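You operate a simulated robot arm through the tools that you are given. There is no shell and no other tool. Be economical: measure what you need, move in short steps, check, and stop when the job is done.

You are at the controls of a simulated two-armed robot. One attempt, no reset.

JOB
On the top of the steel stand, fold the flower cloth in half, so that its two short edges meet.
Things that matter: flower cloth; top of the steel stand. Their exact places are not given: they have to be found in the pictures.

Only the result counts: the job must be done as asked and must still hold three seconds after the hand-in. Knocking over, shifting, dropping, spilling or breaking anything else fails it. Flat cloth is picked up by pressing the open fingertips on it (5 to 10 N) and closing them slowly along it; thin cloth reads only 2 to 8 mm in the jaws.

ROBOT AND FRAMES
Two 7-joint arms with two-finger parallel grippers on one trunk, on a base that drives. Base frame: it is fixed to the floor where the robot stands at the start and does not move with it; the origin is under the middle of the robot, x ahead of it, y to its left, z up. Readings come in cm, rad, newtons and seconds.
The left shoulder is at the start at [7, 16.3, 114.5], the right one opposite. With the tool pointing down near the work surface each hand reaches from about 38 to 88 cm from the robot's upright axis, wherever it stands, measured 20 degrees to its own side. Places, roughly: flower cloth [60, 10, 80]; top of the steel stand [60, 10, 80]. Payload 3.43 kg a hand.
The tool frame of a hand sits at the grasp point between the pads (the TCP): z along the fingers, y along the line on which they close. The tips reach 3.4 cm beyond it. The gripper opens to 12.8 cm. The fingers are 2.4 cm wide and 1.2 cm thick; the gripper's body (4.8 by 13 cm) begins 9.6 cm behind the TCP.
Orientation is told as [roll, pitch, yaw] about the base's x, y, z axes, in that order, counted from this pose: with the fingers straight down and closing along the base's y, the tool's x points along the base's -x, its y along +y and its z along -z.

CONTROLS
- The arms move only by the tool jog_arm. It takes "left_series", "right_series" or both (then of equal length, played together; a hand with none holds still); each is one flat list of numbers, 7 for each row, row after row: the shift along the base's x, y, z in units of 30 mm (1.0 is 30 mm), then the turn, a rotation vector about the base's x, y, z in units of 4 degrees (1.0 is 4 degrees), then the finger opening in m, from 0 to 0.128. In form: [dx, dy, dz, wx, wy, wz, jaw, dx, dy, dz, wx, wy, wz, jaw, ...]. A call has 1 to 10 rows; each row shifts and turns the commanded pose from where the row before left it. A call with a number of a shift or a turn outside -1 to 1 is refused whole. Rows are played at 5 a second. More than 5 cm and 0.15 rad between two rows, or a gripper value outside its range, and nothing of the call is played. A pose out of reach is approached as far as the arm can. The call stops where the force on the tool passes 40 N (or 10 N more than at its start, if that is more) or the arm is blocked; 0.2 s more then pass. The fingers move at their own pace (about 15.3 cm/s each) and stop on an object; they squeeze with about 38 N. The grip force told is the motor's: it shows also when the fingers shut on nothing. Time passes only in rows, and 0.2 s behind the last, so rows that do not move let the fingers close. It gives the time, the measured TCP pose, the force on the tool (base axes), the opening and the grip force at its end, in the units of the frame above (readings bear some noise), with the torque about the TCP (base axes, N m) and any sound that the robot's microphone picked up, and new pictures: "show" is both (left out), scene, wrist or none (wrist: the cameras of the hands that moved).
- Cameras (640 x 400 px; columns grow to the right, rows downward): "scene" is now at [11.16, 1.22, 136.92]; the picture's right is [0.22, -0.98, -0.00], its down [-0.70, -0.16, -0.69] and it looks along [0.68, 0.15, -0.72] (base axes); focal length 248 px, centre (320, 200). "left" rides on the left gripper at [7.6, 1.1, -16] in its tool frame; the picture's right is [-0.15, 0.99, 0.00], its down [-0.88, -0.13, -0.46] and it looks along [-0.45, -0.07, 0.89] (tool axes); focal length 234 px, centre (320, 200). "right" rides on the right gripper at [7.6, -1.1, -16] in its tool frame; the picture's right is [0.15, 0.99, 0.00], its down [-0.88, 0.13, -0.46] and it looks along [-0.45, 0.07, 0.89] (tool axes); focal length 234 px, centre (320, 200).
- raise_lower(by): slides the trunk up (or, below 0, down) by that many cm; the arms and the scene camera ride with it, the base frame stays. It gives what a move gives, with no picture.
- roll_base(legs): drives the robot by 1 to 6 legs, each [ahead, left, turn to the left] in cm, cm and rad, along the robot's own axes; the way and the turn of a leg run together, so that a leg with both is an arc; at most 150 cm and 3.142 rad a leg. The arms and the cameras ride along, it lands a little off, and it stops where it bumps. It gives what a move gives, and a new picture of the scene camera.
- turn_head(pan, tilt): turns the head with the scene camera to pan (to the left, within 1.501 rad either way) and tilt (down, from -0.506 to 1.204), counted from straight ahead of the robot. It gives what a move gives, and a new picture of the scene camera.
- probe_pixels(camera, pixels): there is no depth. For up to 12 entries [column, row, z] of the newest picture of that camera ("zoom" is the newest enlarged one), the place [x, y] in the base frame at which the ray of that pixel passes the height z, good to about 0.3 cm, but the place of the scene camera against the robot may be out by one fixed shift of up to 2.5 cm in any direction. It takes no simulated time.
- close_up(camera, box): a new picture of the part [left, top, right, bottom] of that camera's present view, enlarged. It takes no simulated time.
- close_job(): hands the job in; it is judged then, once.

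Work in short steps. Measure before you move; look again where a grasp or a placing could have gone wrong, and mend it. You have 80 turns and 260 pictures in all, those below and enlarged ones among them. Open the grippers and draw the arms clear of the work before you hand the job in, unless the task says otherwise; then end with one line.

The tools are called after "Emit:" as name(argument=value, ...) on one line, values as JSON. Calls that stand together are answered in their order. jog_arm: Moves the arms, as the interface text tells. Its arguments: {"type":"object","properties":{"left_series":{"type":"array","items":{"type":"number"}},"right_series":{"type":"array","items":{"type":"number"}},"show":{"type":"string","enum":["both","scene","wrist","none"]}},"required":[]} The other tools are called the same way: raise_lower (by) slides the trunk up or down; roll_base (legs) drives the base; turn_head (pan, tilt) turns the head that bears the scene camera; probe_pixels (camera, pixels) gives the place at which the rays of pixels pass given heights; close_up (camera, box) takes an enlarged picture of a part of a camera's view; close_job () hands the job in.

At the start:

```text
time_s: 0.0
left_tcp_pos: [59.66, 40.48, 106.63]
left_orientation: [-0.001, 0.002, 0.001]
left_wrist_force: [0.0, 0.2, -0.2]
left_moment: [-0.04, 0.06, -0.03]
left_width: 12.8
left_gripper_force: 0.1
right_tcp_pos: [68.12, -24.49, 98.59]
right_orientation: [0.0, 0.001, 0.001]
right_wrist_force: [-0.3, -0.5, 0.0]
right_moment: [-0.01, 0.01, -0.04]
right_width: 12.8
right_gripper_force: 0.1
trunk travel left (down, up): [-62.5, 31.5]
robot x, y, heading: [-0.02, 0.13, -0.002]
head pan, tilt: [0.223, 0.806]
```

scene: 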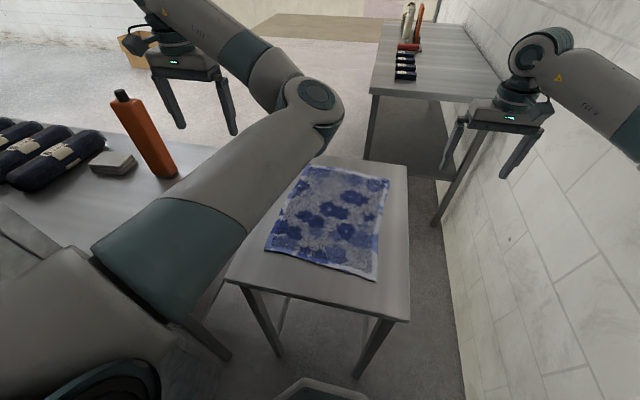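
right: 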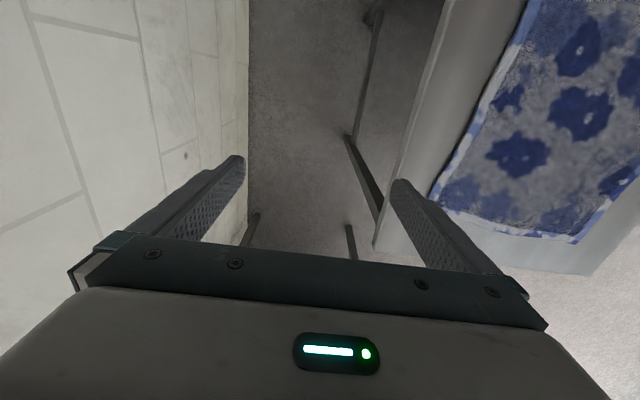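
left: 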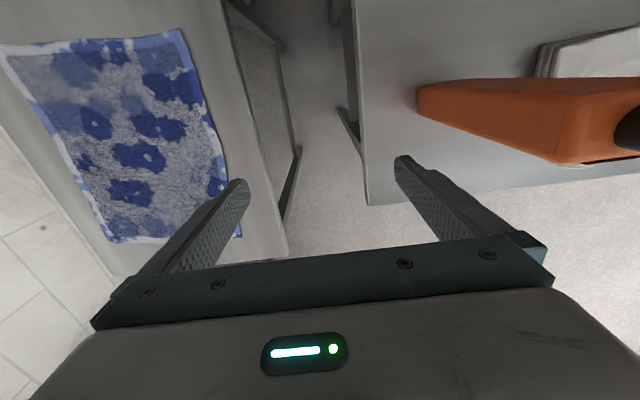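

I'll measure the cloth corners: scene pixels (307,166), (389,180), (377,279), (265,250), and the same corners in the wrist views.

Emit:
probe_pixels(camera="scene", pixels=[[307, 166, 80], [389, 180, 80], [377, 279, 80], [265, 250, 80], [228, 280, 80], [408, 320, 80], [408, 162, 80], [320, 156, 80]])

Emit:
probe_pixels(camera="left", pixels=[[2, 48, 80], [182, 29, 80], [241, 237, 80], [110, 242, 80], [2, 48, 77], [182, 29, 77], [241, 237, 77], [110, 242, 77]])

Emit:
probe_pixels(camera="right", pixels=[[437, 204, 80], [578, 242, 80], [437, 204, 77], [578, 242, 77]])

```text
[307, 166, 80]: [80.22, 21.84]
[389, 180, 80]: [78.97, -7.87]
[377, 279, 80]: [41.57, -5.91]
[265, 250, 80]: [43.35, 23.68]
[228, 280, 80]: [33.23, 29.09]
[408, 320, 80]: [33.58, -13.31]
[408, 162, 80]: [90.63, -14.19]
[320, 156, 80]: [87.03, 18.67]
```

```text
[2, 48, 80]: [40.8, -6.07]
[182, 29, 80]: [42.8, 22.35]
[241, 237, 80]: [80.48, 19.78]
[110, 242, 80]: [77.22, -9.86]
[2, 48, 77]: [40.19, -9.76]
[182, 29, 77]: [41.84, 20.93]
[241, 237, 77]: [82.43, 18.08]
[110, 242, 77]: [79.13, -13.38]
```

```text
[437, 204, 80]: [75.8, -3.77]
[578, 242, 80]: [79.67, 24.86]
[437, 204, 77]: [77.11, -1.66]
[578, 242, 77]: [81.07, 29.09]
```

Triangulating the two wrist views puts the cloth at z≈83. It spans x≈42–77 and y≈-5–22, so the short edges are the near and far ones. I plan to fold the far edge toward the robot, so first I hover both hands near the near corners to test reach and measure there.

Emit:
jog_arm(left_series=[-0.612, -0.854, -0.36, 0, 0, 0, 0.06, -0.612, -0.854, -0.36, 0, 0, 0, 0.06, -0.612, -0.854, -0.36, 0, 0, 0, 0.06, -0.612, -0.854, -0.36, 0, 0, 0, 0.06, -0.612, -0.854, -0.36, 0, 0, 0, 0.06, -0.612, -0.854, -0.36, 0, 0, 0, 0.06, -0.612, -0.854, -0.36, 0, 0, 0, 0.06, -0.612, -0.854, -0.36, 0, 0, 0, 0.06, 0, 0, 0, 0, 0, 0, 0.06], right_series=[-0.962, 0.896, 0, 0, 0, 0, 0.06, -0.962, 0.896, 0, 0, 0, 0, 0.06, -0.962, 0.896, 0, 0, 0, 0, 0.06, -0.962, 0.896, 0, 0, 0, 0, 0.06, -0.962, 0.896, 0, 0, 0, 0, 0.06, -0.962, 0.896, 0, 0, 0, 0, 0.06, -0.962, 0.896, 0, 0, 0, 0, 0.06, -0.962, 0.896, 0, 0, 0, 0, 0.06, 0, 0, 0, 0, 0, 0, 0.06])

```text
time_s: 1.8
left_tcp_pos: [54.8, 39.58, 98.42]
left_orientation: [0.0, -0.001, 0.004]
left_wrist_force: [-0.4, 1.1, -0.5]
left_moment: [-0.06, -0.01, 0.01]
left_width: 5.98
left_gripper_force: 0.1
left hand out of reach, approached as far as the arm can: row 1, 2, 3, 4, 5, 6, 7, 8
right_tcp_pos: [45.53, -3.8, 98.34]
right_orientation: [-0.014, 0.001, -0.016]
right_wrist_force: [0.8, -0.4, 0.7]
right_moment: [0.0, 0.01, 0.01]
right_width: 6.01
right_gripper_force: 0.0
trunk travel left (down, up): [-62.5, 31.5]
robot x, y, heading: [0.04, 0.25, 0.0]
head pan, tilt: [0.223, 0.806]
stopped in row 9 (right hand): the force on the tool passed its limit (the readings are from after the stop); the commanded pose is now the measured one
```

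scene: 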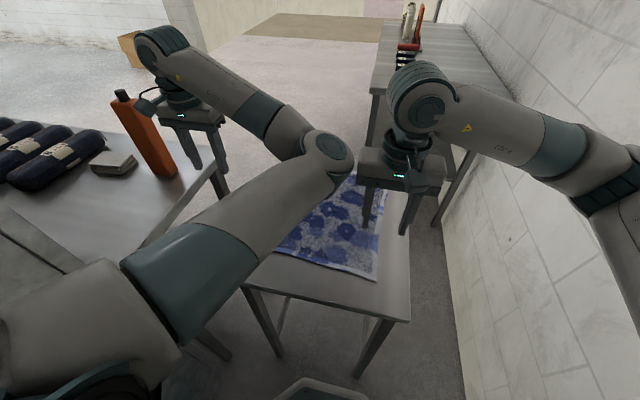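
right: 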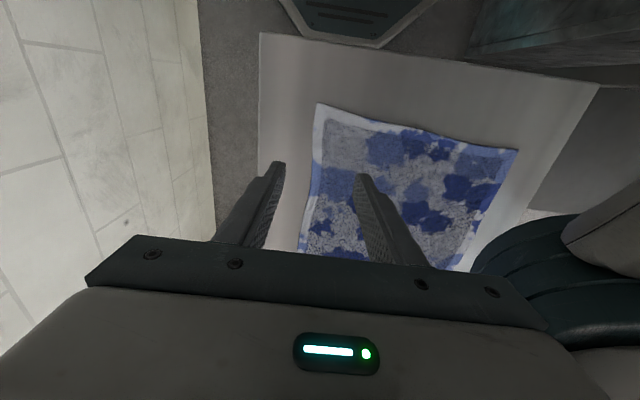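
left: 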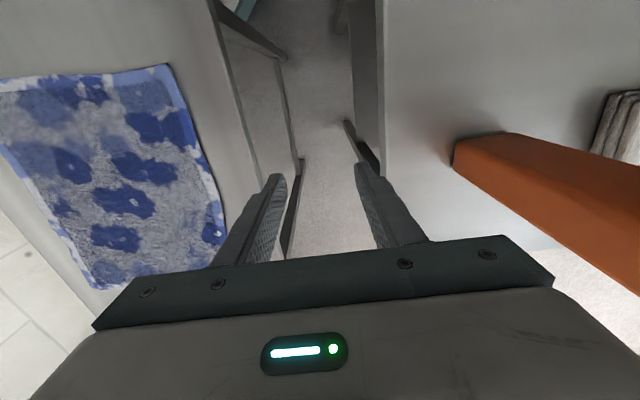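

The left hand reports out of reach, probably because of its inward elbow and a joint limit, and the right hand touched the left elbow. I'll draw the right hand back out and test small left moves with a yaw turn.

Emit:
jog_arm(right_series=[0.6, -0.95, 0.2, 0, 0, 0, 0.06, 0.6, -0.95, 0.2, 0, 0, 0, 0.06, 0.6, -0.95, 0.2, 0, 0, 0, 0.06, 0.6, -0.95, 0.2, 0, 0, 0, 0.06, 0.6, -0.95, 0.2, 0, 0, 0, 0.06, 0.6, -0.95, 0, 0, 0, 0, 0.06], show="none")

Emit:
jog_arm(left_series=[0.3, -0.5, 0.5, 0, 0, 1, 0.06, 0.3, -0.5, 0.5, 0, 0, 1, 0.06, 0.3, -0.5, 0.5, 0, 0, 1, 0.06, 0.3, -0.5, 0.5, 0, 0, 1, 0.06], show="scene")

```text
time_s: 3.2
left_tcp_pos: [54.76, 39.38, 98.39]
left_orientation: [0.002, 0.0, 0.004]
left_wrist_force: [-0.7, -0.8, 0.8]
left_moment: [0.0, 0.01, -0.02]
left_width: 6.0
left_gripper_force: 0.0
right_tcp_pos: [56.41, -20.9, 101.46]
right_orientation: [-0.013, 0.0, -0.015]
right_wrist_force: [0.1, -0.1, -0.1]
right_moment: [0.02, -0.01, -0.01]
right_width: 5.99
right_gripper_force: 0.0
trunk travel left (down, up): [-62.5, 31.5]
robot x, y, heading: [-0.08, 0.16, 0.006]
head pan, tilt: [0.223, 0.806]
```

```text
time_s: 4.2
left_tcp_pos: [59.85, 38.01, 104.38]
left_orientation: [0.001, -0.003, 0.282]
left_wrist_force: [-0.6, -0.3, -0.1]
left_moment: [-0.01, 0.03, 0.0]
left_width: 6.01
left_gripper_force: 0.0
left hand out of reach, approached as far as the arm can: row 1, 2, 3, 4
right_tcp_pos: [56.49, -20.86, 101.42]
right_orientation: [-0.01, -0.002, -0.015]
right_wrist_force: [-0.8, 0.6, 0.2]
right_moment: [0.0, 0.04, -0.02]
right_width: 6.0
right_gripper_force: 0.1
trunk travel left (down, up): [-62.5, 31.5]
robot x, y, heading: [0.03, -0.17, -0.001]
head pan, tilt: [0.223, 0.806]
```

scene: 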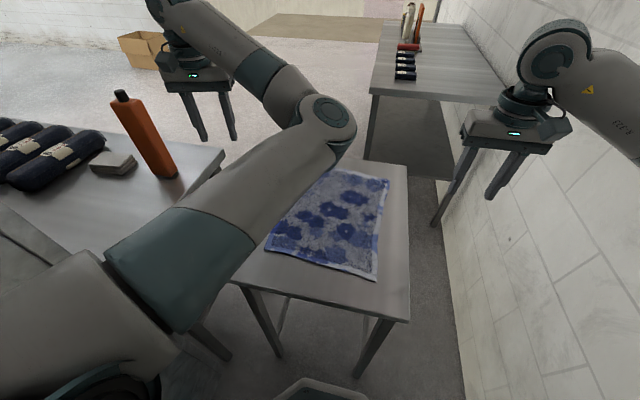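

The left arm sits at an inward-elbow limit. I'll stretch it forward, over the gap away from the bottle, so the elbow can straighten, then try to come inward.

Emit:
jog_arm(left_series=[0.95, 0, 0, 0, 0, -0.5, 0.06, 0.95, 0, 0, 0, 0, -0.5, 0.06, 0.95, 0, 0, 0, 0, -0.5, 0.06, 0.95, 0, 0, 0, 0, -0.5, 0.06, 0.95, 0, 0, 0, 0, -0.5, 0.06, 0.95, 0, 0, 0, 0, -0.5, 0.06, 0.95, 0, 0, 0, 0, -0.5, 0.06, 0.5, 0, 0, 0, 0, -0.5, 0.06], show="scene")

Emit:
jog_arm(left_series=[0, -0.8, 0, 0, 0, 0, 0.06, 0, -0.8, 0, 0, 0, 0, 0.06, 0, -0.8, 0, 0, 0, 0, 0.06, 0, -0.8, 0, 0, 0, 0, 0.06, 0, -0.8, 0, 0, 0, 0, 0.06, 0, -0.8, 0, 0, 0, 0, 0.06], show="scene")

```text
time_s: 6.0
left_tcp_pos: [81.12, 38.26, 104.37]
left_orientation: [-0.003, -0.002, 0.003]
left_wrist_force: [-0.5, -0.4, -0.2]
left_moment: [-0.02, 0.0, 0.01]
left_width: 6.0
left_gripper_force: 0.1
right_tcp_pos: [56.31, -20.74, 101.46]
right_orientation: [-0.014, -0.001, -0.016]
right_wrist_force: [0.4, 0.2, -0.1]
right_moment: [-0.02, 0.01, 0.02]
right_width: 6.01
right_gripper_force: 0.2
trunk travel left (down, up): [-62.5, 31.5]
robot x, y, heading: [-0.1, 0.37, 0.001]
head pan, tilt: [0.223, 0.806]
```

scene: 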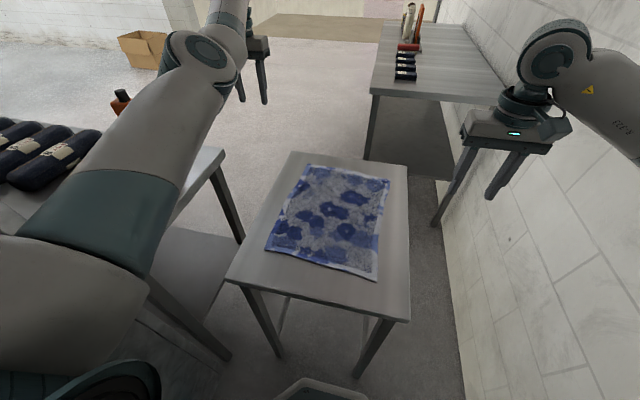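

```text
time_s: 7.4
left_tcp_pos: [81.26, 23.44, 104.62]
left_orientation: [0.002, -0.001, 0.004]
left_wrist_force: [-0.5, -0.4, 0.3]
left_moment: [0.02, -0.02, -0.03]
left_width: 6.04
left_gripper_force: 0.1
right_tcp_pos: [56.43, -20.78, 101.51]
right_orientation: [-0.012, -0.001, -0.017]
right_wrist_force: [1.2, 0.3, -0.1]
right_moment: [-0.01, 0.0, -0.01]
right_width: 6.0
right_gripper_force: 0.0
trunk travel left (down, up): [-62.5, 31.5]
robot x, y, heading: [-0.16, -0.07, 0.0]
head pan, tilt: [0.223, 0.806]
```

scene: 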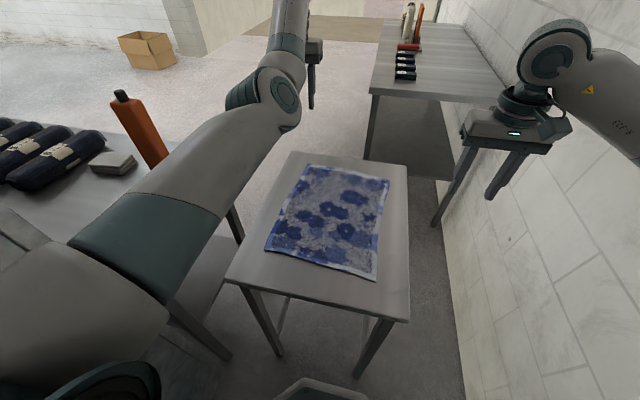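

The left hand now reaches y=23 when extended. I'll test how far it can retract in x at y≈20.

Emit:
jog_arm(left_series=[0, -0.9, -0.5, 0, 0, 0, 0.06, -0.8, 0, -0.4, 0, 0, 0, 0.06, -0.8, 0, -0.4, 0, 0, 0, 0.06, -0.8, 0, 0, 0, 0, 0, 0.06, -0.8, 0, 0, 0, 0, 0, 0.06, -0.8, 0, 0, 0, 0, 0, 0.06, -0.8, 0, 0, 0, 0, 0, 0.06, -0.8, 0, 0, 0, 0, 0, 0.06, -0.8, 0, 0, 0, 0, 0, 0.06])

```text
time_s: 9.4
left_tcp_pos: [72.73, 27.0, 99.57]
left_orientation: [0.002, -0.001, 0.001]
left_wrist_force: [-0.3, -0.6, 0.1]
left_moment: [0.0, -0.03, 0.02]
left_width: 5.98
left_gripper_force: 0.0
left hand out of reach, approached as far as the arm can: row 4, 5, 6, 7, 8, 9
right_tcp_pos: [56.45, -20.7, 101.49]
right_orientation: [-0.011, 0.0, -0.016]
right_wrist_force: [0.3, -0.2, -0.7]
right_moment: [-0.03, 0.0, -0.02]
right_width: 6.0
right_gripper_force: 0.0
trunk travel left (down, up): [-62.5, 31.5]
robot x, y, heading: [0.14, 0.16, 0.003]
head pan, tilt: [0.223, 0.806]
```

scene: 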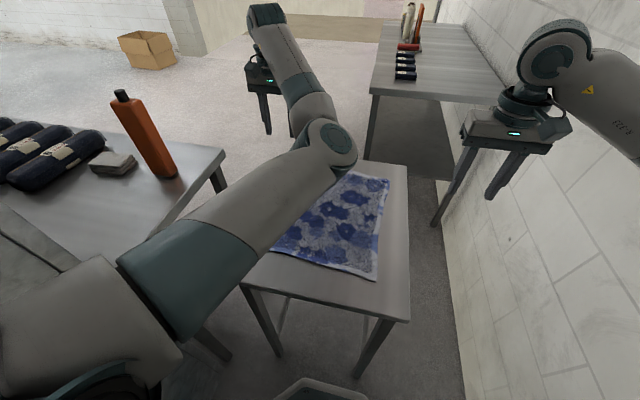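
left: 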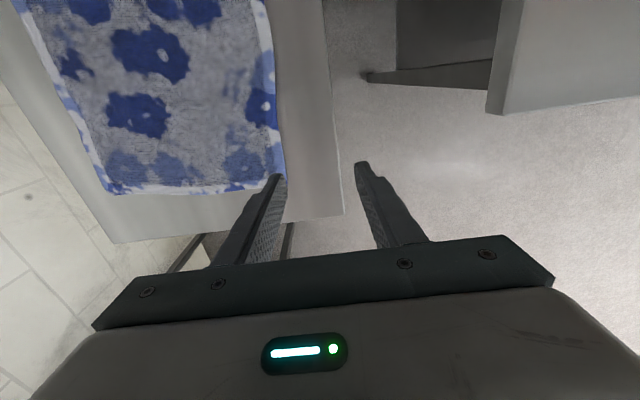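

The left hand's minimum reach at y≈20 is x≈74. So I'll grip at the far edge and use the base driving backward to carry the edge over. I'll measure the far edge and stand corners again from the left camera.

Emit:
probe_pixels(camera="left", pixels=[[115, 191, 83], [283, 178, 83], [343, 215, 83], [115, 242, 83], [322, 2, 83], [266, 5, 83]])

Emit:
close_up(camera="left", box=[80, 100, 360, 275])

Emit:
jog_arm(left_series=[0.9, 0, 0, 0, 0, 0, 0.05, 0.9, -0.8, 0, 0, 0, 0, 0.05, 0.3, -0.8, 0, 0, 0, 0, 0.05, 0, -0.8, 0, 0, 0, 0, 0.05], right_series=[0.95, 0, -0.2, 0, 0, 0, 0.05, 0.95, 0, -0.2, 0, 0, 0, 0.05, 0.95, 0, -0.2, 0, 0, 0, 0.05, 0.95, 0, -0.2, 0, 0, 0, 0.05])

```text
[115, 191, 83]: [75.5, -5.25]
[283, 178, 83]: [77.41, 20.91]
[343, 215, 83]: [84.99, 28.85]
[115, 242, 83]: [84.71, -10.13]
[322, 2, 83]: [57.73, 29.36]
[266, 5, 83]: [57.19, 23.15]
```

```text
2.29 times, centred on (220, 188) of left
```

zoom: 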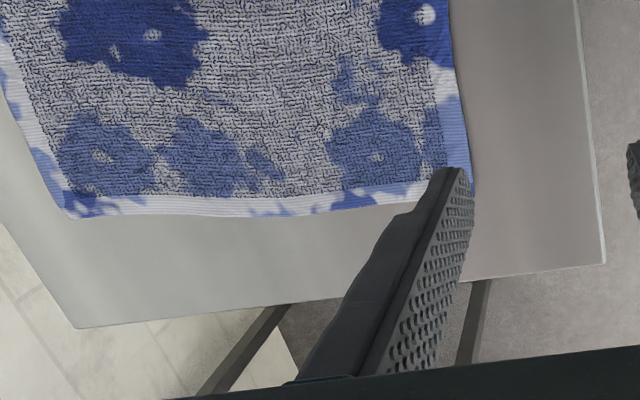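

```text
time_s: 10.4
left_tcp_pos: [79.12, 19.82, 99.63]
left_orientation: [0.001, 0.0, 0.003]
left_wrist_force: [-0.3, 0.1, -0.6]
left_moment: [0.0, 0.02, -0.01]
left_width: 5.0
left_gripper_force: 0.1
right_tcp_pos: [67.84, -20.85, 99.01]
right_orientation: [-0.013, 0.0, -0.015]
right_wrist_force: [1.0, 0.3, -0.3]
right_moment: [0.02, -0.02, 0.02]
right_width: 5.01
right_gripper_force: 0.1
trunk travel left (down, up): [-62.5, 31.5]
robot x, y, heading: [-0.28, 0.01, 0.001]
head pan, tilt: [0.223, 0.806]
```

scene: 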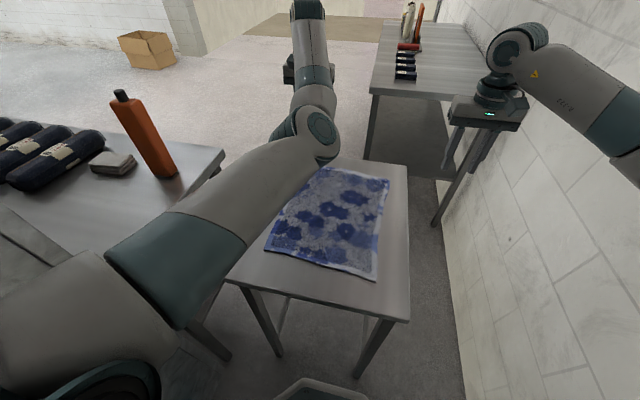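
right: 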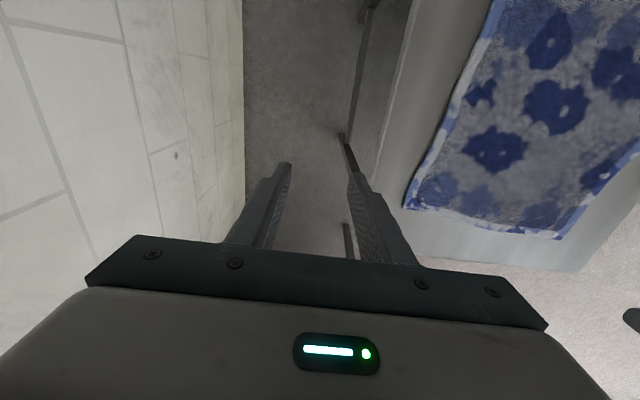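
left: 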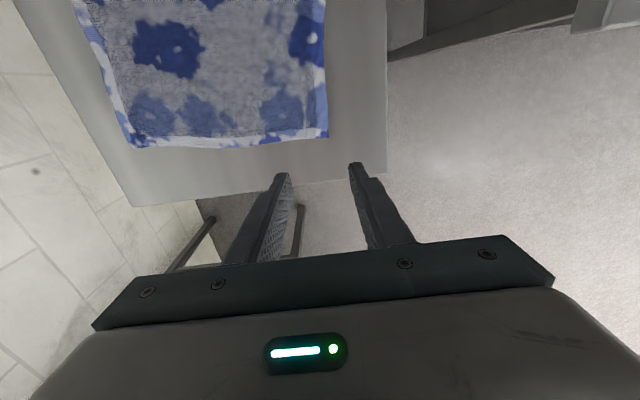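

The corners are now clear: left view (327,138) and (135,147), right view (404,207) and (560,239). I'll triangulate them.

Emit:
probe_pixels(camera="left", pixels=[[327, 138, 82], [135, 147, 82], [327, 138, 84], [135, 147, 84]])

Emit:
probe_pixels(camera="right", pixels=[[560, 239, 82], [404, 207, 82], [560, 239, 84], [404, 207, 84]])

```text
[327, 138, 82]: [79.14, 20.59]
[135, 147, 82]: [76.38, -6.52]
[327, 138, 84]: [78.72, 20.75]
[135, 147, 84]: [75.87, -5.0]
```

```text
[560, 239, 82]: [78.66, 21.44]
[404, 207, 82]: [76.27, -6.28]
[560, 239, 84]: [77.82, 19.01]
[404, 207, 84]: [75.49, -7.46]
```

Cloth top is at z≈82.2, with FL (79.0,20.6), FR (76.3,-6.3) and near corners ≈ (43.5,23.4), (41.3,-3.4), so the cloth is turned about -0.08 rad. I'll back the base 4 cm so the left arm has reach margin.

Emit:
roll_base(legs=[[-4, 0, 0]])

```text
time_s: 11.3
left_tcp_pos: [75.31, 19.75, 99.53]
left_orientation: [-0.001, 0.0, 0.002]
left_wrist_force: [-0.1, -0.1, -0.2]
left_moment: [-0.02, 0.0, 0.04]
left_width: 5.02
left_gripper_force: 0.1
right_tcp_pos: [64.04, -20.87, 98.9]
right_orientation: [-0.01, 0.002, -0.017]
right_wrist_force: [1.3, 0.5, -0.1]
right_moment: [0.02, 0.02, -0.02]
right_width: 5.02
right_gripper_force: 0.2
trunk travel left (down, up): [-62.5, 31.5]
robot x, y, heading: [-3.64, -0.13, 0.002]
head pan, tilt: [0.223, 0.806]
```

scene: 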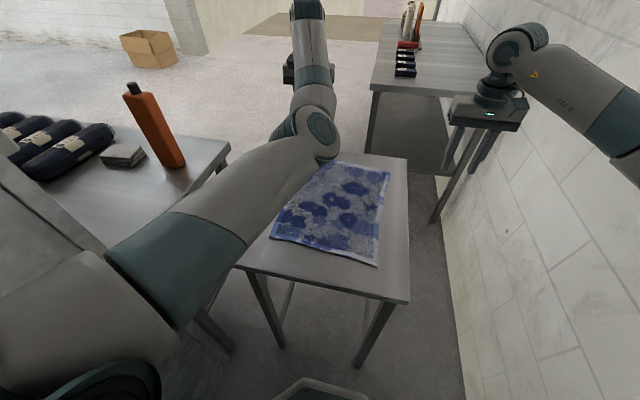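

Now I move both hands above the far corners, 5 cm over the cloth, at yaw -0.08 with 3 cm openings.

Emit:
jog_arm(left_series=[0.083, -0.085, -0.355, 0, 0, -0.144, 0.03, 0.083, -0.085, -0.355, 0, 0, -0.144, 0.03, 0.083, -0.085, -0.355, 0, 0, -0.144, 0.03, 0.083, -0.085, -0.355, 0, 0, -0.144, 0.03, 0.083, -0.085, -0.355, 0, 0, -0.144, 0.03, 0.083, -0.085, -0.355, 0, 0, -0.144, 0.03, 0.083, -0.085, -0.355, 0, 0, -0.144, 0.03, 0.083, -0.085, -0.355, 0, 0, -0.144, 0.03], right_series=[0.456, 0.7375, -0.33, 0, 0, -0.1125, 0.03, 0.456, 0.7375, -0.33, 0, 0, -0.1125, 0.03, 0.456, 0.7375, -0.33, 0, 0, -0.1125, 0.03, 0.456, 0.7375, -0.33, 0, 0, -0.1125, 0.03, 0.456, 0.7375, -0.33, 0, 0, -0.1125, 0.03, 0.456, 0.7375, -0.33, 0, 0, -0.1125, 0.03, 0.456, 0.7375, -0.33, 0, 0, -0.1125, 0.03, 0.456, 0.7375, -0.33, 0, 0, -0.1125, 0.03])

```text
time_s: 13.1
left_tcp_pos: [77.25, 17.91, 91.09]
left_orientation: [0.0, -0.001, -0.079]
left_wrist_force: [-0.7, 1.0, 0.5]
left_moment: [0.0, 0.02, 0.02]
left_width: 2.98
left_gripper_force: 0.0
right_tcp_pos: [74.77, -2.93, 91.19]
right_orientation: [-0.013, 0.001, -0.08]
right_wrist_force: [0.7, -0.1, -0.2]
right_moment: [-0.03, 0.01, 0.01]
right_width: 3.0
right_gripper_force: 0.0
trunk travel left (down, up): [-62.5, 31.5]
robot x, y, heading: [-3.9, 0.28, 0.001]
head pan, tilt: [0.223, 0.806]
```

scene: 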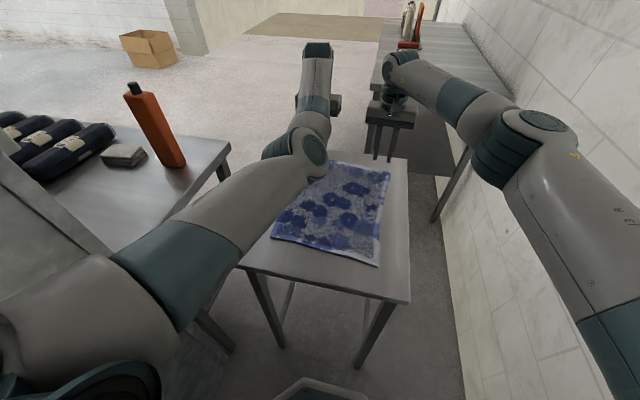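
right: 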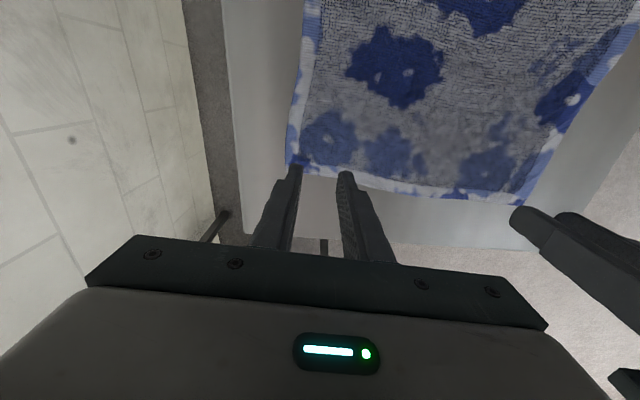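
left: 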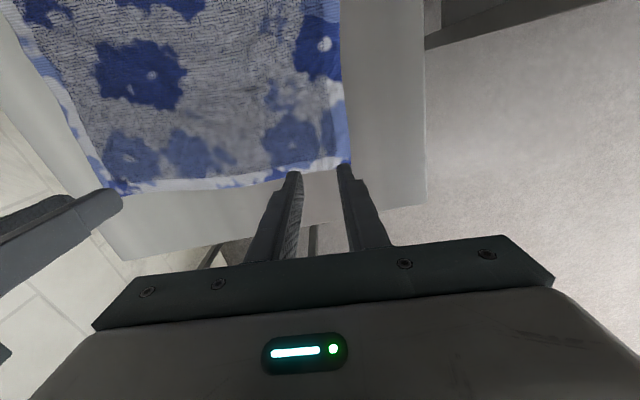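

Checking the corners from these closer views, at right (289,167) and left (350,165).

Emit:
probe_pixels(camera="right", pixels=[[289, 167, 82.2], [350, 176, 82.2], [522, 205, 82.2]])

Emit:
probe_pixels(camera="left", pixels=[[350, 165, 82.2], [295, 170, 82.2], [120, 196, 82.2]])

Emit:
close_up(camera="right", box=[260, 120, 420, 220])

Emit:
close_up(camera="left", box=[240, 120, 400, 220])

```text
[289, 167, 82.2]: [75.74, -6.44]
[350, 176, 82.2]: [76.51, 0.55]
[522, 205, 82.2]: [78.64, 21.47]
```

```text
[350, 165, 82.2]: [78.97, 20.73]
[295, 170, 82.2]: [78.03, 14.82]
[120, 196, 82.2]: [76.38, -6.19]
```

```text
4.00 times, centred on (340, 170) of right
```

zoom: 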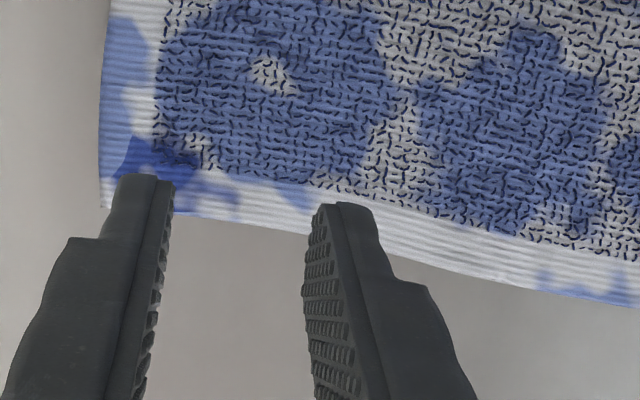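

```text
4.00 times, centred on (320, 170) of left
```

zoom: 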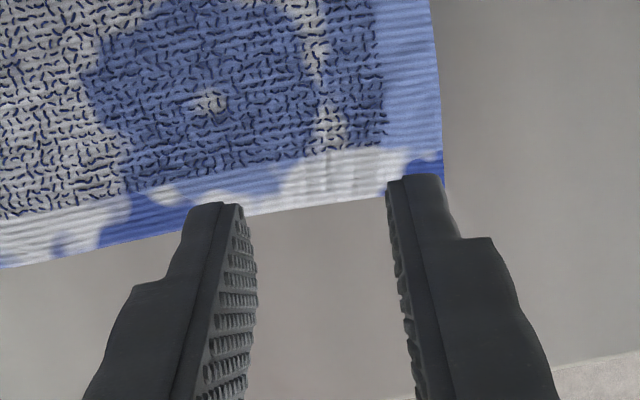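

Both hands sit inside the corners. I'll descend close to contact, shifting 0.4 cm inward.

Emit:
jog_arm(left_series=[-0.07, 0, -0.6, 0, 0, 0, 0.03, -0.07, 0, -0.6, 0, 0, 0, 0.03, 0, 0, -0.45, 0, 0, 0, 0.03, 0, 0, 0, 0, 0, 0, 0.03], right_series=[-0.05, 0, -0.6, 0, 0, 0, 0.03, -0.05, 0, -0.6, 0, 0, 0, 0.03, 0, 0, -0.45, 0, 0, 0, 0.03, 0, 0, 0, 0, 0, 0, 0.03], show="wrist")

```text
time_s: 14.1
left_tcp_pos: [76.89, 17.72, 86.17]
left_orientation: [-0.002, 0.002, -0.079]
left_wrist_force: [-0.1, -0.5, -1.0]
left_moment: [0.01, -0.02, -0.03]
left_width: 2.99
left_gripper_force: 0.1
right_tcp_pos: [74.48, -3.12, 86.17]
right_orientation: [-0.013, 0.001, -0.08]
right_wrist_force: [-0.4, 0.7, 0.2]
right_moment: [0.05, 0.0, 0.0]
right_width: 3.01
right_gripper_force: 0.0
trunk travel left (down, up): [-62.5, 31.5]
robot x, y, heading: [-3.77, 0.22, 0.004]
head pan, tilt: [0.223, 0.806]
```

right: 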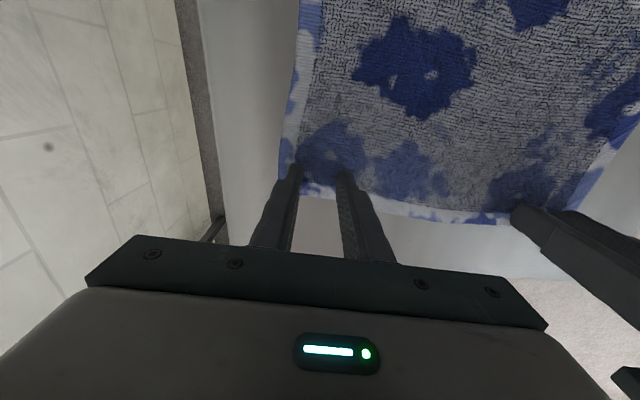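
left: 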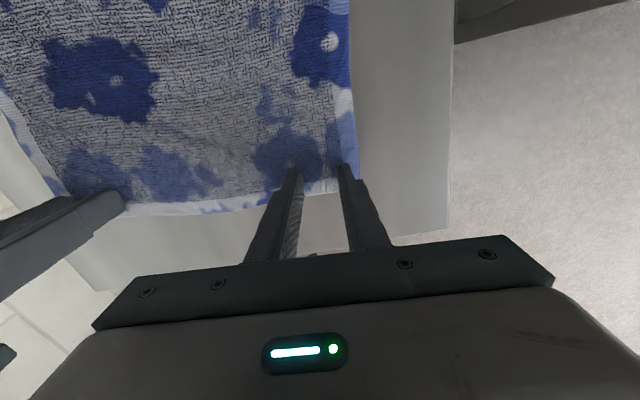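

Tips are just above the cloth. I'll lower 3 mm, then 2 mm, and read the force.

Emit:
jog_arm(left_series=[0, 0, -0.1, 0, 0, 0, 0.03, 0, 0, 0, 0, 0, 0, 0.03], right_series=[0, 0, -0.1, 0, 0, 0, 0.03, 0, 0, 0, 0, 0, 0, 0.03], show="none")

Emit:
jog_arm(left_series=[0, 0, -0.06, 0, 0, 0, 0.03, 0, 0, 0, 0, 0, 0, 0.03], right_series=[0, 0, -0.06, 0, 0, 0, 0.03, 0, 0, 0, 0, 0, 0, 0.03], show="none")

```text
time_s: 14.7
left_tcp_pos: [76.86, 17.74, 86.02]
left_orientation: [0.0, 0.001, -0.078]
left_wrist_force: [0.0, -0.3, -0.1]
left_moment: [0.02, -0.01, -0.01]
left_width: 3.01
left_gripper_force: 0.1
right_tcp_pos: [74.57, -3.13, 86.03]
right_orientation: [-0.013, 0.0, -0.079]
right_wrist_force: [0.7, 0.9, 2.0]
right_moment: [0.03, -0.04, 0.0]
right_width: 2.99
right_gripper_force: 0.1
trunk travel left (down, up): [-62.5, 31.5]
robot x, y, heading: [-4.08, 0.01, -0.002]
head pan, tilt: [0.223, 0.806]
```

```text
time_s: 15.3
left_tcp_pos: [76.69, 17.67, 85.86]
left_orientation: [0.0, -0.001, -0.079]
left_wrist_force: [0.4, 0.6, 2.0]
left_moment: [0.0, -0.03, 0.01]
left_width: 2.99
left_gripper_force: 0.0
right_tcp_pos: [74.51, -3.08, 85.69]
right_orientation: [-0.012, -0.002, -0.08]
right_wrist_force: [1.1, 0.4, 4.3]
right_moment: [0.06, -0.08, -0.01]
right_width: 3.0
right_gripper_force: 0.1
trunk travel left (down, up): [-62.5, 31.5]
robot x, y, heading: [-3.78, 0.19, 0.003]
head pan, tilt: [0.223, 0.806]
```

Contact reads 2 N on the left and 4.3 N on the right. I'll press on to about 7 N.

Emit:
jog_arm(left_series=[0, 0, -0.1, 0, 0, 0, 0.03, 0, 0, 0, 0, 0, 0, 0.03], right_series=[0, 0, -0.05, 0, 0, 0, 0.03, 0, 0, 0, 0, 0, 0, 0.03], show="none")

```text
time_s: 15.9
left_tcp_pos: [76.7, 17.81, 85.73]
left_orientation: [0.003, -0.004, -0.078]
left_wrist_force: [1.9, 0.0, 10.1]
left_moment: [-0.01, -0.06, 0.0]
left_width: 2.97
left_gripper_force: 0.0
right_tcp_pos: [74.35, -3.19, 85.73]
right_orientation: [-0.013, -0.001, -0.083]
right_wrist_force: [2.2, 0.4, 8.5]
right_moment: [0.07, -0.07, -0.04]
right_width: 3.0
right_gripper_force: 0.0
trunk travel left (down, up): [-62.5, 31.5]
robot x, y, heading: [-4.57, -0.27, -0.001]
head pan, tilt: [0.223, 0.806]
```

Forces are 10 N and 8.5 N. I'll close both slowly.

Emit:
jog_arm(left_series=[0, 0, 0.02, 0, 0, 0, 0.027, 0, 0, 0, 0, 0, 0, 0.024, 0, 0, 0, 0, 0, 0, 0.021, 0, 0, 0, 0, 0, 0, 0.018, 0, 0, 0, 0, 0, 0, 0.015, 0, 0, 0, 0, 0, 0, 0.012, 0, 0, 0, 0, 0, 0, 0.009, 0, 0, 0, 0, 0, 0, 0.006, 0, 0, 0, 0, 0, 0, 0.003, 0, 0, 0, 0, 0, 0, 0], right_series=[0, 0, 0, 0, 0, 0, 0.027, 0, 0, 0, 0, 0, 0, 0.024, 0, 0, 0, 0, 0, 0, 0.021, 0, 0, 0, 0, 0, 0, 0.018, 0, 0, 0, 0, 0, 0, 0.015, 0, 0, 0, 0, 0, 0, 0.012, 0, 0, 0, 0, 0, 0, 0.009, 0, 0, 0, 0, 0, 0, 0.006, 0, 0, 0, 0, 0, 0, 0.003, 0, 0, 0, 0, 0, 0, 0], show="wrist")

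Emit:
close_up(camera="right", box=[260, 120, 420, 220])

Emit:
close_up(camera="left", box=[240, 120, 400, 220])

```text
time_s: 18.1
left_tcp_pos: [76.62, 17.64, 85.72]
left_orientation: [0.0, -0.003, -0.078]
left_wrist_force: [-0.3, -1.3, 8.7]
left_moment: [0.01, -0.02, -0.04]
left_width: 0.0
left_gripper_force: 33.3
right_tcp_pos: [74.4, -3.15, 85.72]
right_orientation: [-0.013, -0.001, -0.081]
right_wrist_force: [-0.2, 0.4, 9.4]
right_moment: [0.02, 0.02, 0.01]
right_width: 0.0
right_gripper_force: 33.3
trunk travel left (down, up): [-62.5, 31.5]
robot x, y, heading: [-3.76, -0.02, -0.001]
head pan, tilt: [0.223, 0.806]
```

right: 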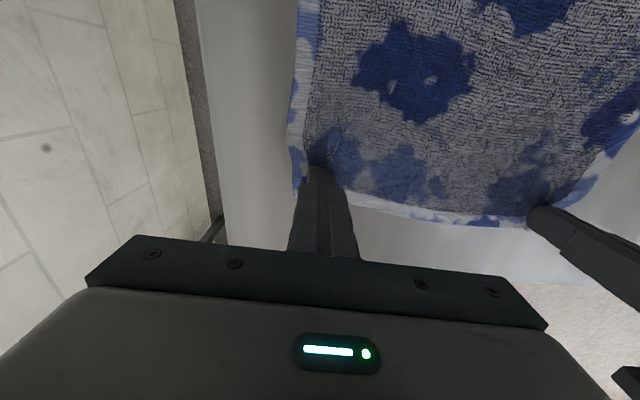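
left: 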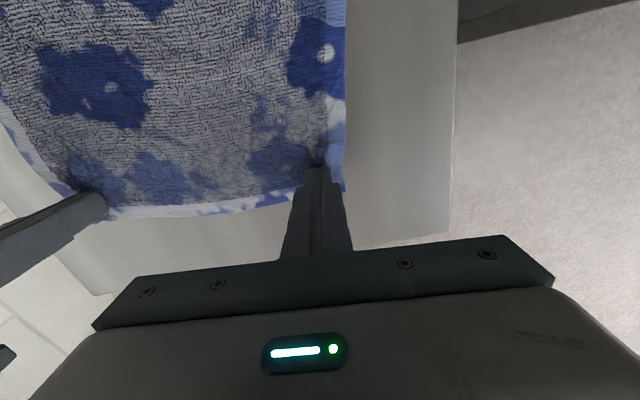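

```text
4.00 times, centred on (340, 170) of right
```

zoom: 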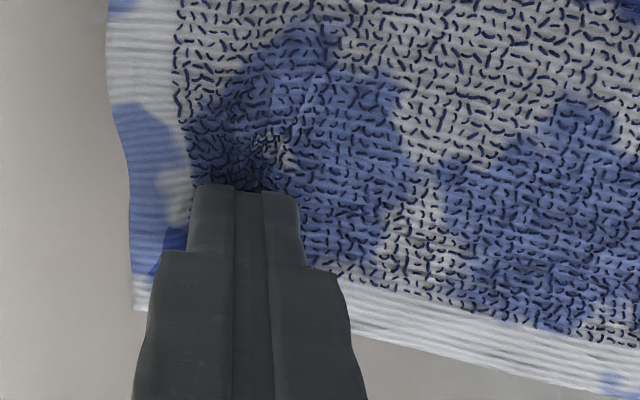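

```text
4.00 times, centred on (320, 170) of left
```

zoom: 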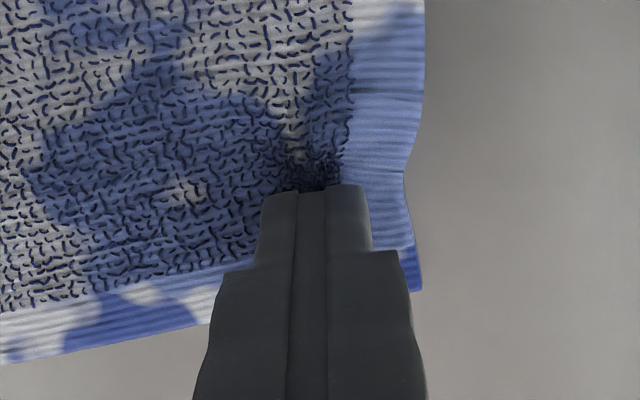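

The cloth has bunched but the width reads 0, so the grip may have failed. I'll lift both gently by 2 cm to check.

Emit:
jog_arm(left_series=[0, 0, 0.2, 0, 0, 0, 0, 0, 0, 0.25, 0, 0, 0, 0, 0, 0, 0.25, 0, 0, 0, 0], right_series=[0, 0, 0.2, 0, 0, 0, 0, 0, 0, 0.25, 0, 0, 0, 0, 0, 0, 0.25, 0, 0, 0, 0], show="wrist")

```text
time_s: 18.9
left_tcp_pos: [76.85, 17.79, 87.61]
left_orientation: [0.002, 0.0, -0.077]
left_wrist_force: [-1.2, -0.2, 0.0]
left_moment: [-0.03, -0.01, -0.03]
left_width: 0.0
left_gripper_force: 32.8
right_tcp_pos: [74.4, -3.07, 87.57]
right_orientation: [-0.015, 0.0, -0.08]
right_wrist_force: [0.0, -0.5, 0.0]
right_moment: [0.0, 0.0, -0.04]
right_width: 0.0
right_gripper_force: 33.1
trunk travel left (down, up): [-62.5, 31.5]
robot x, y, heading: [-3.83, -0.01, 0.001]
head pan, tilt: [0.223, 0.806]
```

right: 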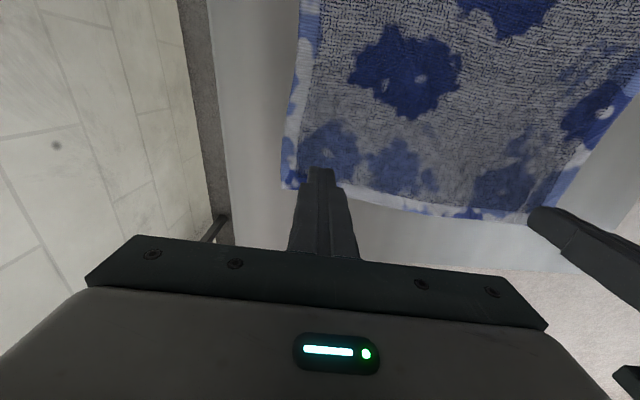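
left: 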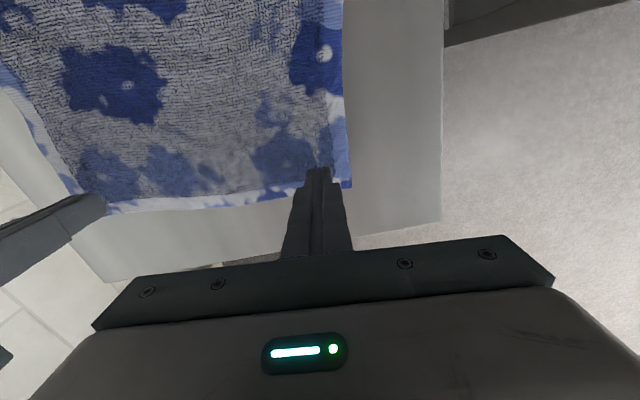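

The cloth slipped out of the jaws. I'll retry with a 6 cm opening, 1.2 cm further in from the sides, to raise a taller ridge.

Emit:
jog_arm(left_series=[-0.02, -0.2, 0, 0, 0, 0, 0.06, -0.02, -0.2, 0, 0, 0, 0, 0.06, 0, 0, -0.4, 0, 0, 0, 0.06, 0, 0, -0.2, 0, 0, 0, 0.06, 0, 0, 0, 0, 0, 0, 0.06], right_series=[0.02, 0.2, 0, 0, 0, 0, 0.06, 0.02, 0.2, 0, 0, 0, 0, 0.06, 0, 0, -0.4, 0, 0, 0, 0.06, 0, 0, -0.2, 0, 0, 0, 0.06, 0, 0, 0, 0, 0, 0, 0.06], show="wrist")

```text
time_s: 20.1
left_tcp_pos: [76.65, 16.48, 85.83]
left_orientation: [0.0, -0.001, -0.079]
left_wrist_force: [0.5, -0.7, 1.7]
left_moment: [-0.01, 0.01, -0.01]
left_width: 6.0
left_gripper_force: 0.1
right_tcp_pos: [74.68, -1.96, 85.86]
right_orientation: [-0.013, 0.002, -0.079]
right_wrist_force: [-0.4, -0.1, 2.1]
right_moment: [0.08, 0.0, 0.03]
right_width: 5.98
right_gripper_force: 0.1
trunk travel left (down, up): [-62.5, 31.5]
robot x, y, heading: [-3.93, 0.08, 0.006]
head pan, tilt: [0.223, 0.806]
```

right: 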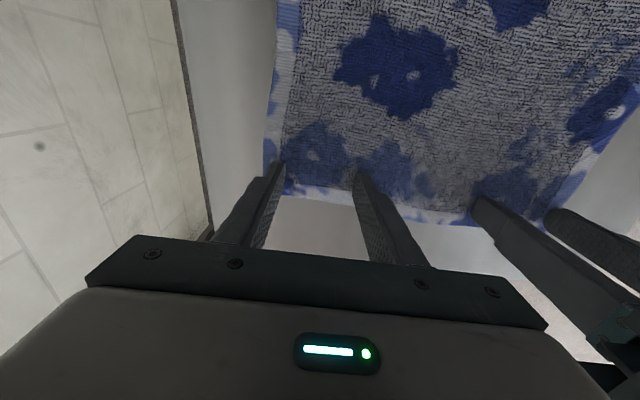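
left: 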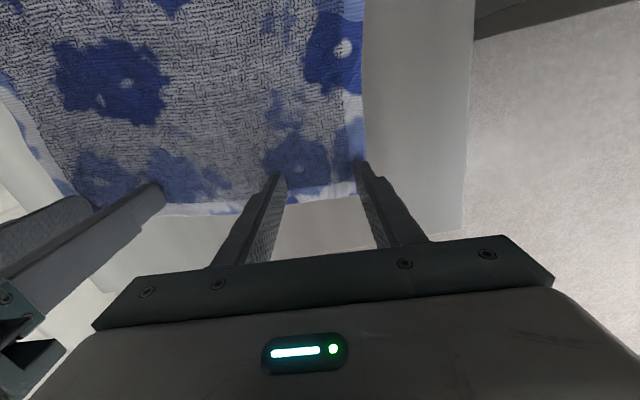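

Contact is 2 N. I'll press 2.4 mm more and close slowly to 3 cm, then read the forces.

Emit:
jog_arm(left_series=[0, 0, -0.08, 0, 0, 0, 0.06, 0, 0, 0, 0, 0, 0, 0.06, 0, 0, 0, 0, 0, 0, 0.056, 0, 0, 0, 0, 0, 0, 0.052, 0, 0, 0, 0, 0, 0, 0.048, 0, 0, 0, 0, 0, 0, 0.044, 0, 0, 0, 0, 0, 0, 0.04, 0, 0, 0, 0, 0, 0, 0.036, 0, 0, 0, 0, 0, 0, 0.032], right_series=[0, 0, -0.08, 0, 0, 0, 0.06, 0, 0, 0, 0, 0, 0, 0.06, 0, 0, 0, 0, 0, 0, 0.056, 0, 0, 0, 0, 0, 0, 0.052, 0, 0, 0, 0, 0, 0, 0.048, 0, 0, 0, 0, 0, 0, 0.044, 0, 0, 0, 0, 0, 0, 0.04, 0, 0, 0, 0, 0, 0, 0.036, 0, 0, 0, 0, 0, 0, 0.032], show="none")

Emit:
close_up(camera="right", box=[240, 120, 400, 220])

Emit:
close_up(camera="left", box=[240, 120, 400, 220])

```text
time_s: 22.1
left_tcp_pos: [76.6, 16.65, 85.79]
left_orientation: [-0.001, -0.002, -0.077]
left_wrist_force: [0.7, -0.8, 5.4]
left_moment: [-0.04, -0.04, 0.06]
left_width: 3.13
left_gripper_force: 0.1
right_tcp_pos: [74.43, -1.95, 85.68]
right_orientation: [-0.013, -0.003, -0.08]
right_wrist_force: [-0.8, -0.6, 11.3]
right_moment: [0.06, 0.01, 0.01]
right_width: 3.14
right_gripper_force: 0.2
trunk travel left (down, up): [-62.5, 31.5]
robot x, y, heading: [-3.96, 0.37, -0.002]
head pan, tilt: [0.223, 0.806]
```

```text
4.00 times, centred on (320, 170) of right
```

zoom: 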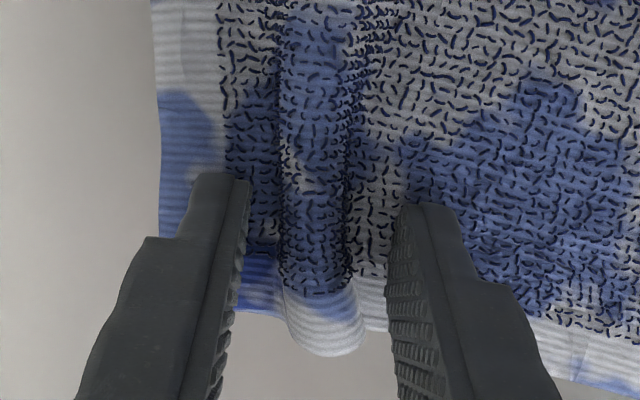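

```text
4.00 times, centred on (320, 170) of left
```

zoom: 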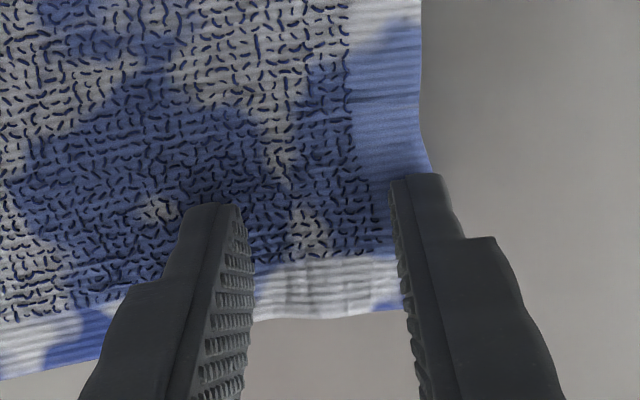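

The right hand has a fine ridge at 11 N. The left slid because it had only 5 N. I'll finish closing the right while the left lifts and reopens.

Emit:
jog_arm(right_series=[0, 0, 0, 0, 0, 0, 0.028, 0, 0, 0, 0, 0, 0, 0.024, 0, 0, 0, 0, 0, 0, 0.02, 0, 0, 0, 0, 0, 0, 0.016, 0, 0, 0, 0, 0, 0, 0.012, 0, 0, 0, 0, 0, 0, 0.008, 0, 0, 0, 0, 0, 0, 0.004, 0, 0, 0, 0, 0, 0, 0, 0, 0, 0, 0, 0, 0, 0], left_series=[0, 0, 0.3, 0, 0, 0, 0.032, 0, 0, 0.1, 0, 0, 0, 0.065, 0, 0, 0, 0, 0, 0, 0.065, 0, 0, -0.3, 0, 0, 0, 0.065, 0, 0, -0.1, 0, 0, 0, 0.065, 0, 0, -0.03, 0, 0, 0, 0.065, 0, 0, 0, 0, 0, 0, 0.065, 0, 0, 0, 0, 0, 0, 0.065, 0, 0, 0, 0, 0, 0, 0.065], show="wrist")

```text
time_s: 24.1
left_tcp_pos: [76.52, 16.51, 85.7]
left_orientation: [-0.001, -0.002, -0.078]
left_wrist_force: [1.0, -0.3, 8.5]
left_moment: [-0.33, -0.05, 0.05]
left_width: 6.55
left_gripper_force: 0.0
right_tcp_pos: [74.54, -1.85, 85.75]
right_orientation: [-0.012, -0.002, -0.077]
right_wrist_force: [-0.5, 1.2, 9.7]
right_moment: [0.04, -0.04, -0.07]
right_width: 0.54
right_gripper_force: 38.7
trunk travel left (down, up): [-62.5, 31.5]
robot x, y, heading: [-3.64, 0.25, 0.004]
head pan, tilt: [0.223, 0.806]
```

right: 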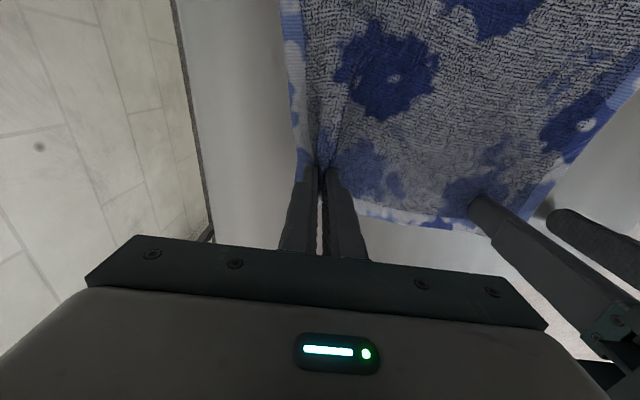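
left: 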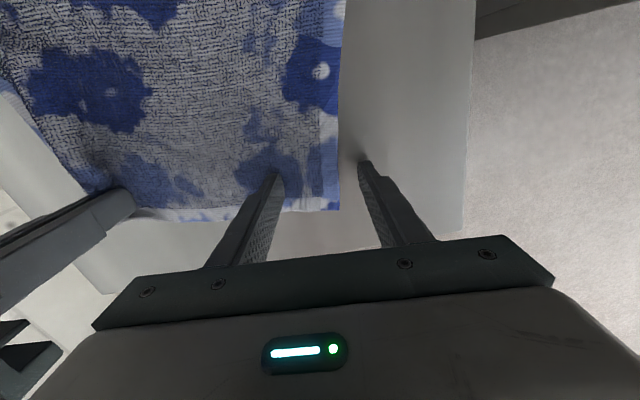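

The right grip is good at 5.4 mm. The left cloth edge has moved inward, so the outer finger is now off the cloth. I'll lift the left and probe its corner at (340,210).

Emit:
probe_pixels(camera="left", pixels=[[340, 210, 82.2], [340, 160, 82.2], [232, 217, 82.2], [363, 165, 82.3]])

Emit:
jog_arm(left_series=[0, 0, 0.4, 0, 0, 0, 0.065, -0.05, -0.4, 0, 0, 0, 0, 0.06, 0, -0.3, 0, 0, 0, 0, 0.06, 0, 0, 0, 0, 0, 0, 0.06], show="wrist")

```text
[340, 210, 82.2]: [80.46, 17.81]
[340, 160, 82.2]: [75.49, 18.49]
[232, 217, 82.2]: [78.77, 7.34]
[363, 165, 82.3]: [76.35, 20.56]
```

```text
time_s: 25.1
left_tcp_pos: [76.44, 14.51, 86.73]
left_orientation: [0.0, -0.002, -0.079]
left_wrist_force: [-0.2, 0.3, -0.1]
left_moment: [0.01, 0.0, 0.01]
left_width: 5.97
left_gripper_force: 0.1
right_tcp_pos: [74.58, -1.92, 85.81]
right_orientation: [-0.012, -0.001, -0.078]
right_wrist_force: [-1.6, 0.9, 13.4]
right_moment: [0.06, 0.05, -0.08]
right_width: 0.56
right_gripper_force: 37.9
trunk travel left (down, up): [-62.5, 31.5]
robot x, y, heading: [-3.97, -0.01, 0.003]
head pan, tilt: [0.223, 0.806]
```

left: 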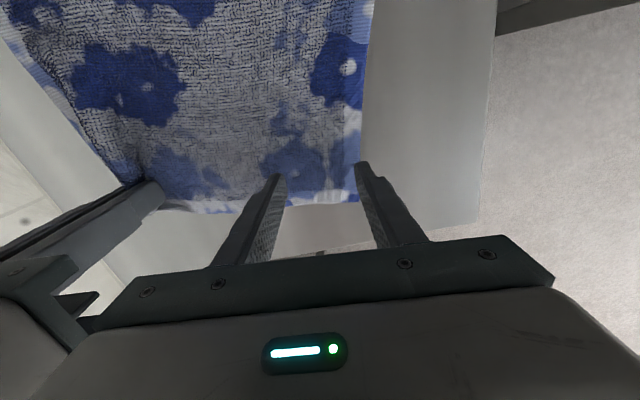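

The left side edge is at y≈18 and the far edge at x≈79.9. I'll shift +1.6 cm in x, use a 5 cm opening and press to about 10 N.

Emit:
jog_arm(left_series=[0.53, -0.07, 0, 0, 0, 0, 0.05, 0, 0, -0.25, 0, 0, 0, 0.05, 0, 0, -0.15, 0, 0, 0, 0.05, 0, 0, -0.03, 0, 0, 0, 0.05, 0, 0, 0, 0, 0, 0, 0.05], show="wrist")

Emit:
close_up(camera="left", box=[240, 120, 400, 220])

```text
time_s: 26.3
left_tcp_pos: [77.98, 14.19, 85.8]
left_orientation: [0.0, -0.006, -0.08]
left_wrist_force: [-0.9, 0.1, 11.5]
left_moment: [0.04, -0.02, 0.02]
left_width: 5.0
left_gripper_force: 0.0
right_tcp_pos: [74.37, -2.06, 85.75]
right_orientation: [-0.012, -0.002, -0.082]
right_wrist_force: [2.6, 0.4, 8.7]
right_moment: [0.06, -0.11, -0.05]
right_width: 0.56
right_gripper_force: 38.5
trunk travel left (down, up): [-62.5, 31.5]
robot x, y, heading: [-4.16, -0.03, -0.002]
head pan, tilt: [0.223, 0.806]
```

left: 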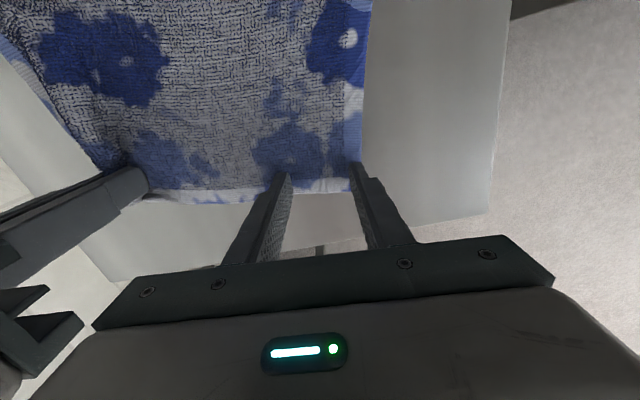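

```text
4.00 times, centred on (320, 170) of left
```

zoom: 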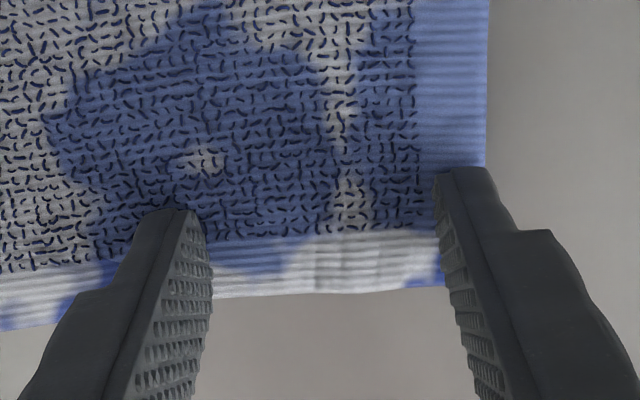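

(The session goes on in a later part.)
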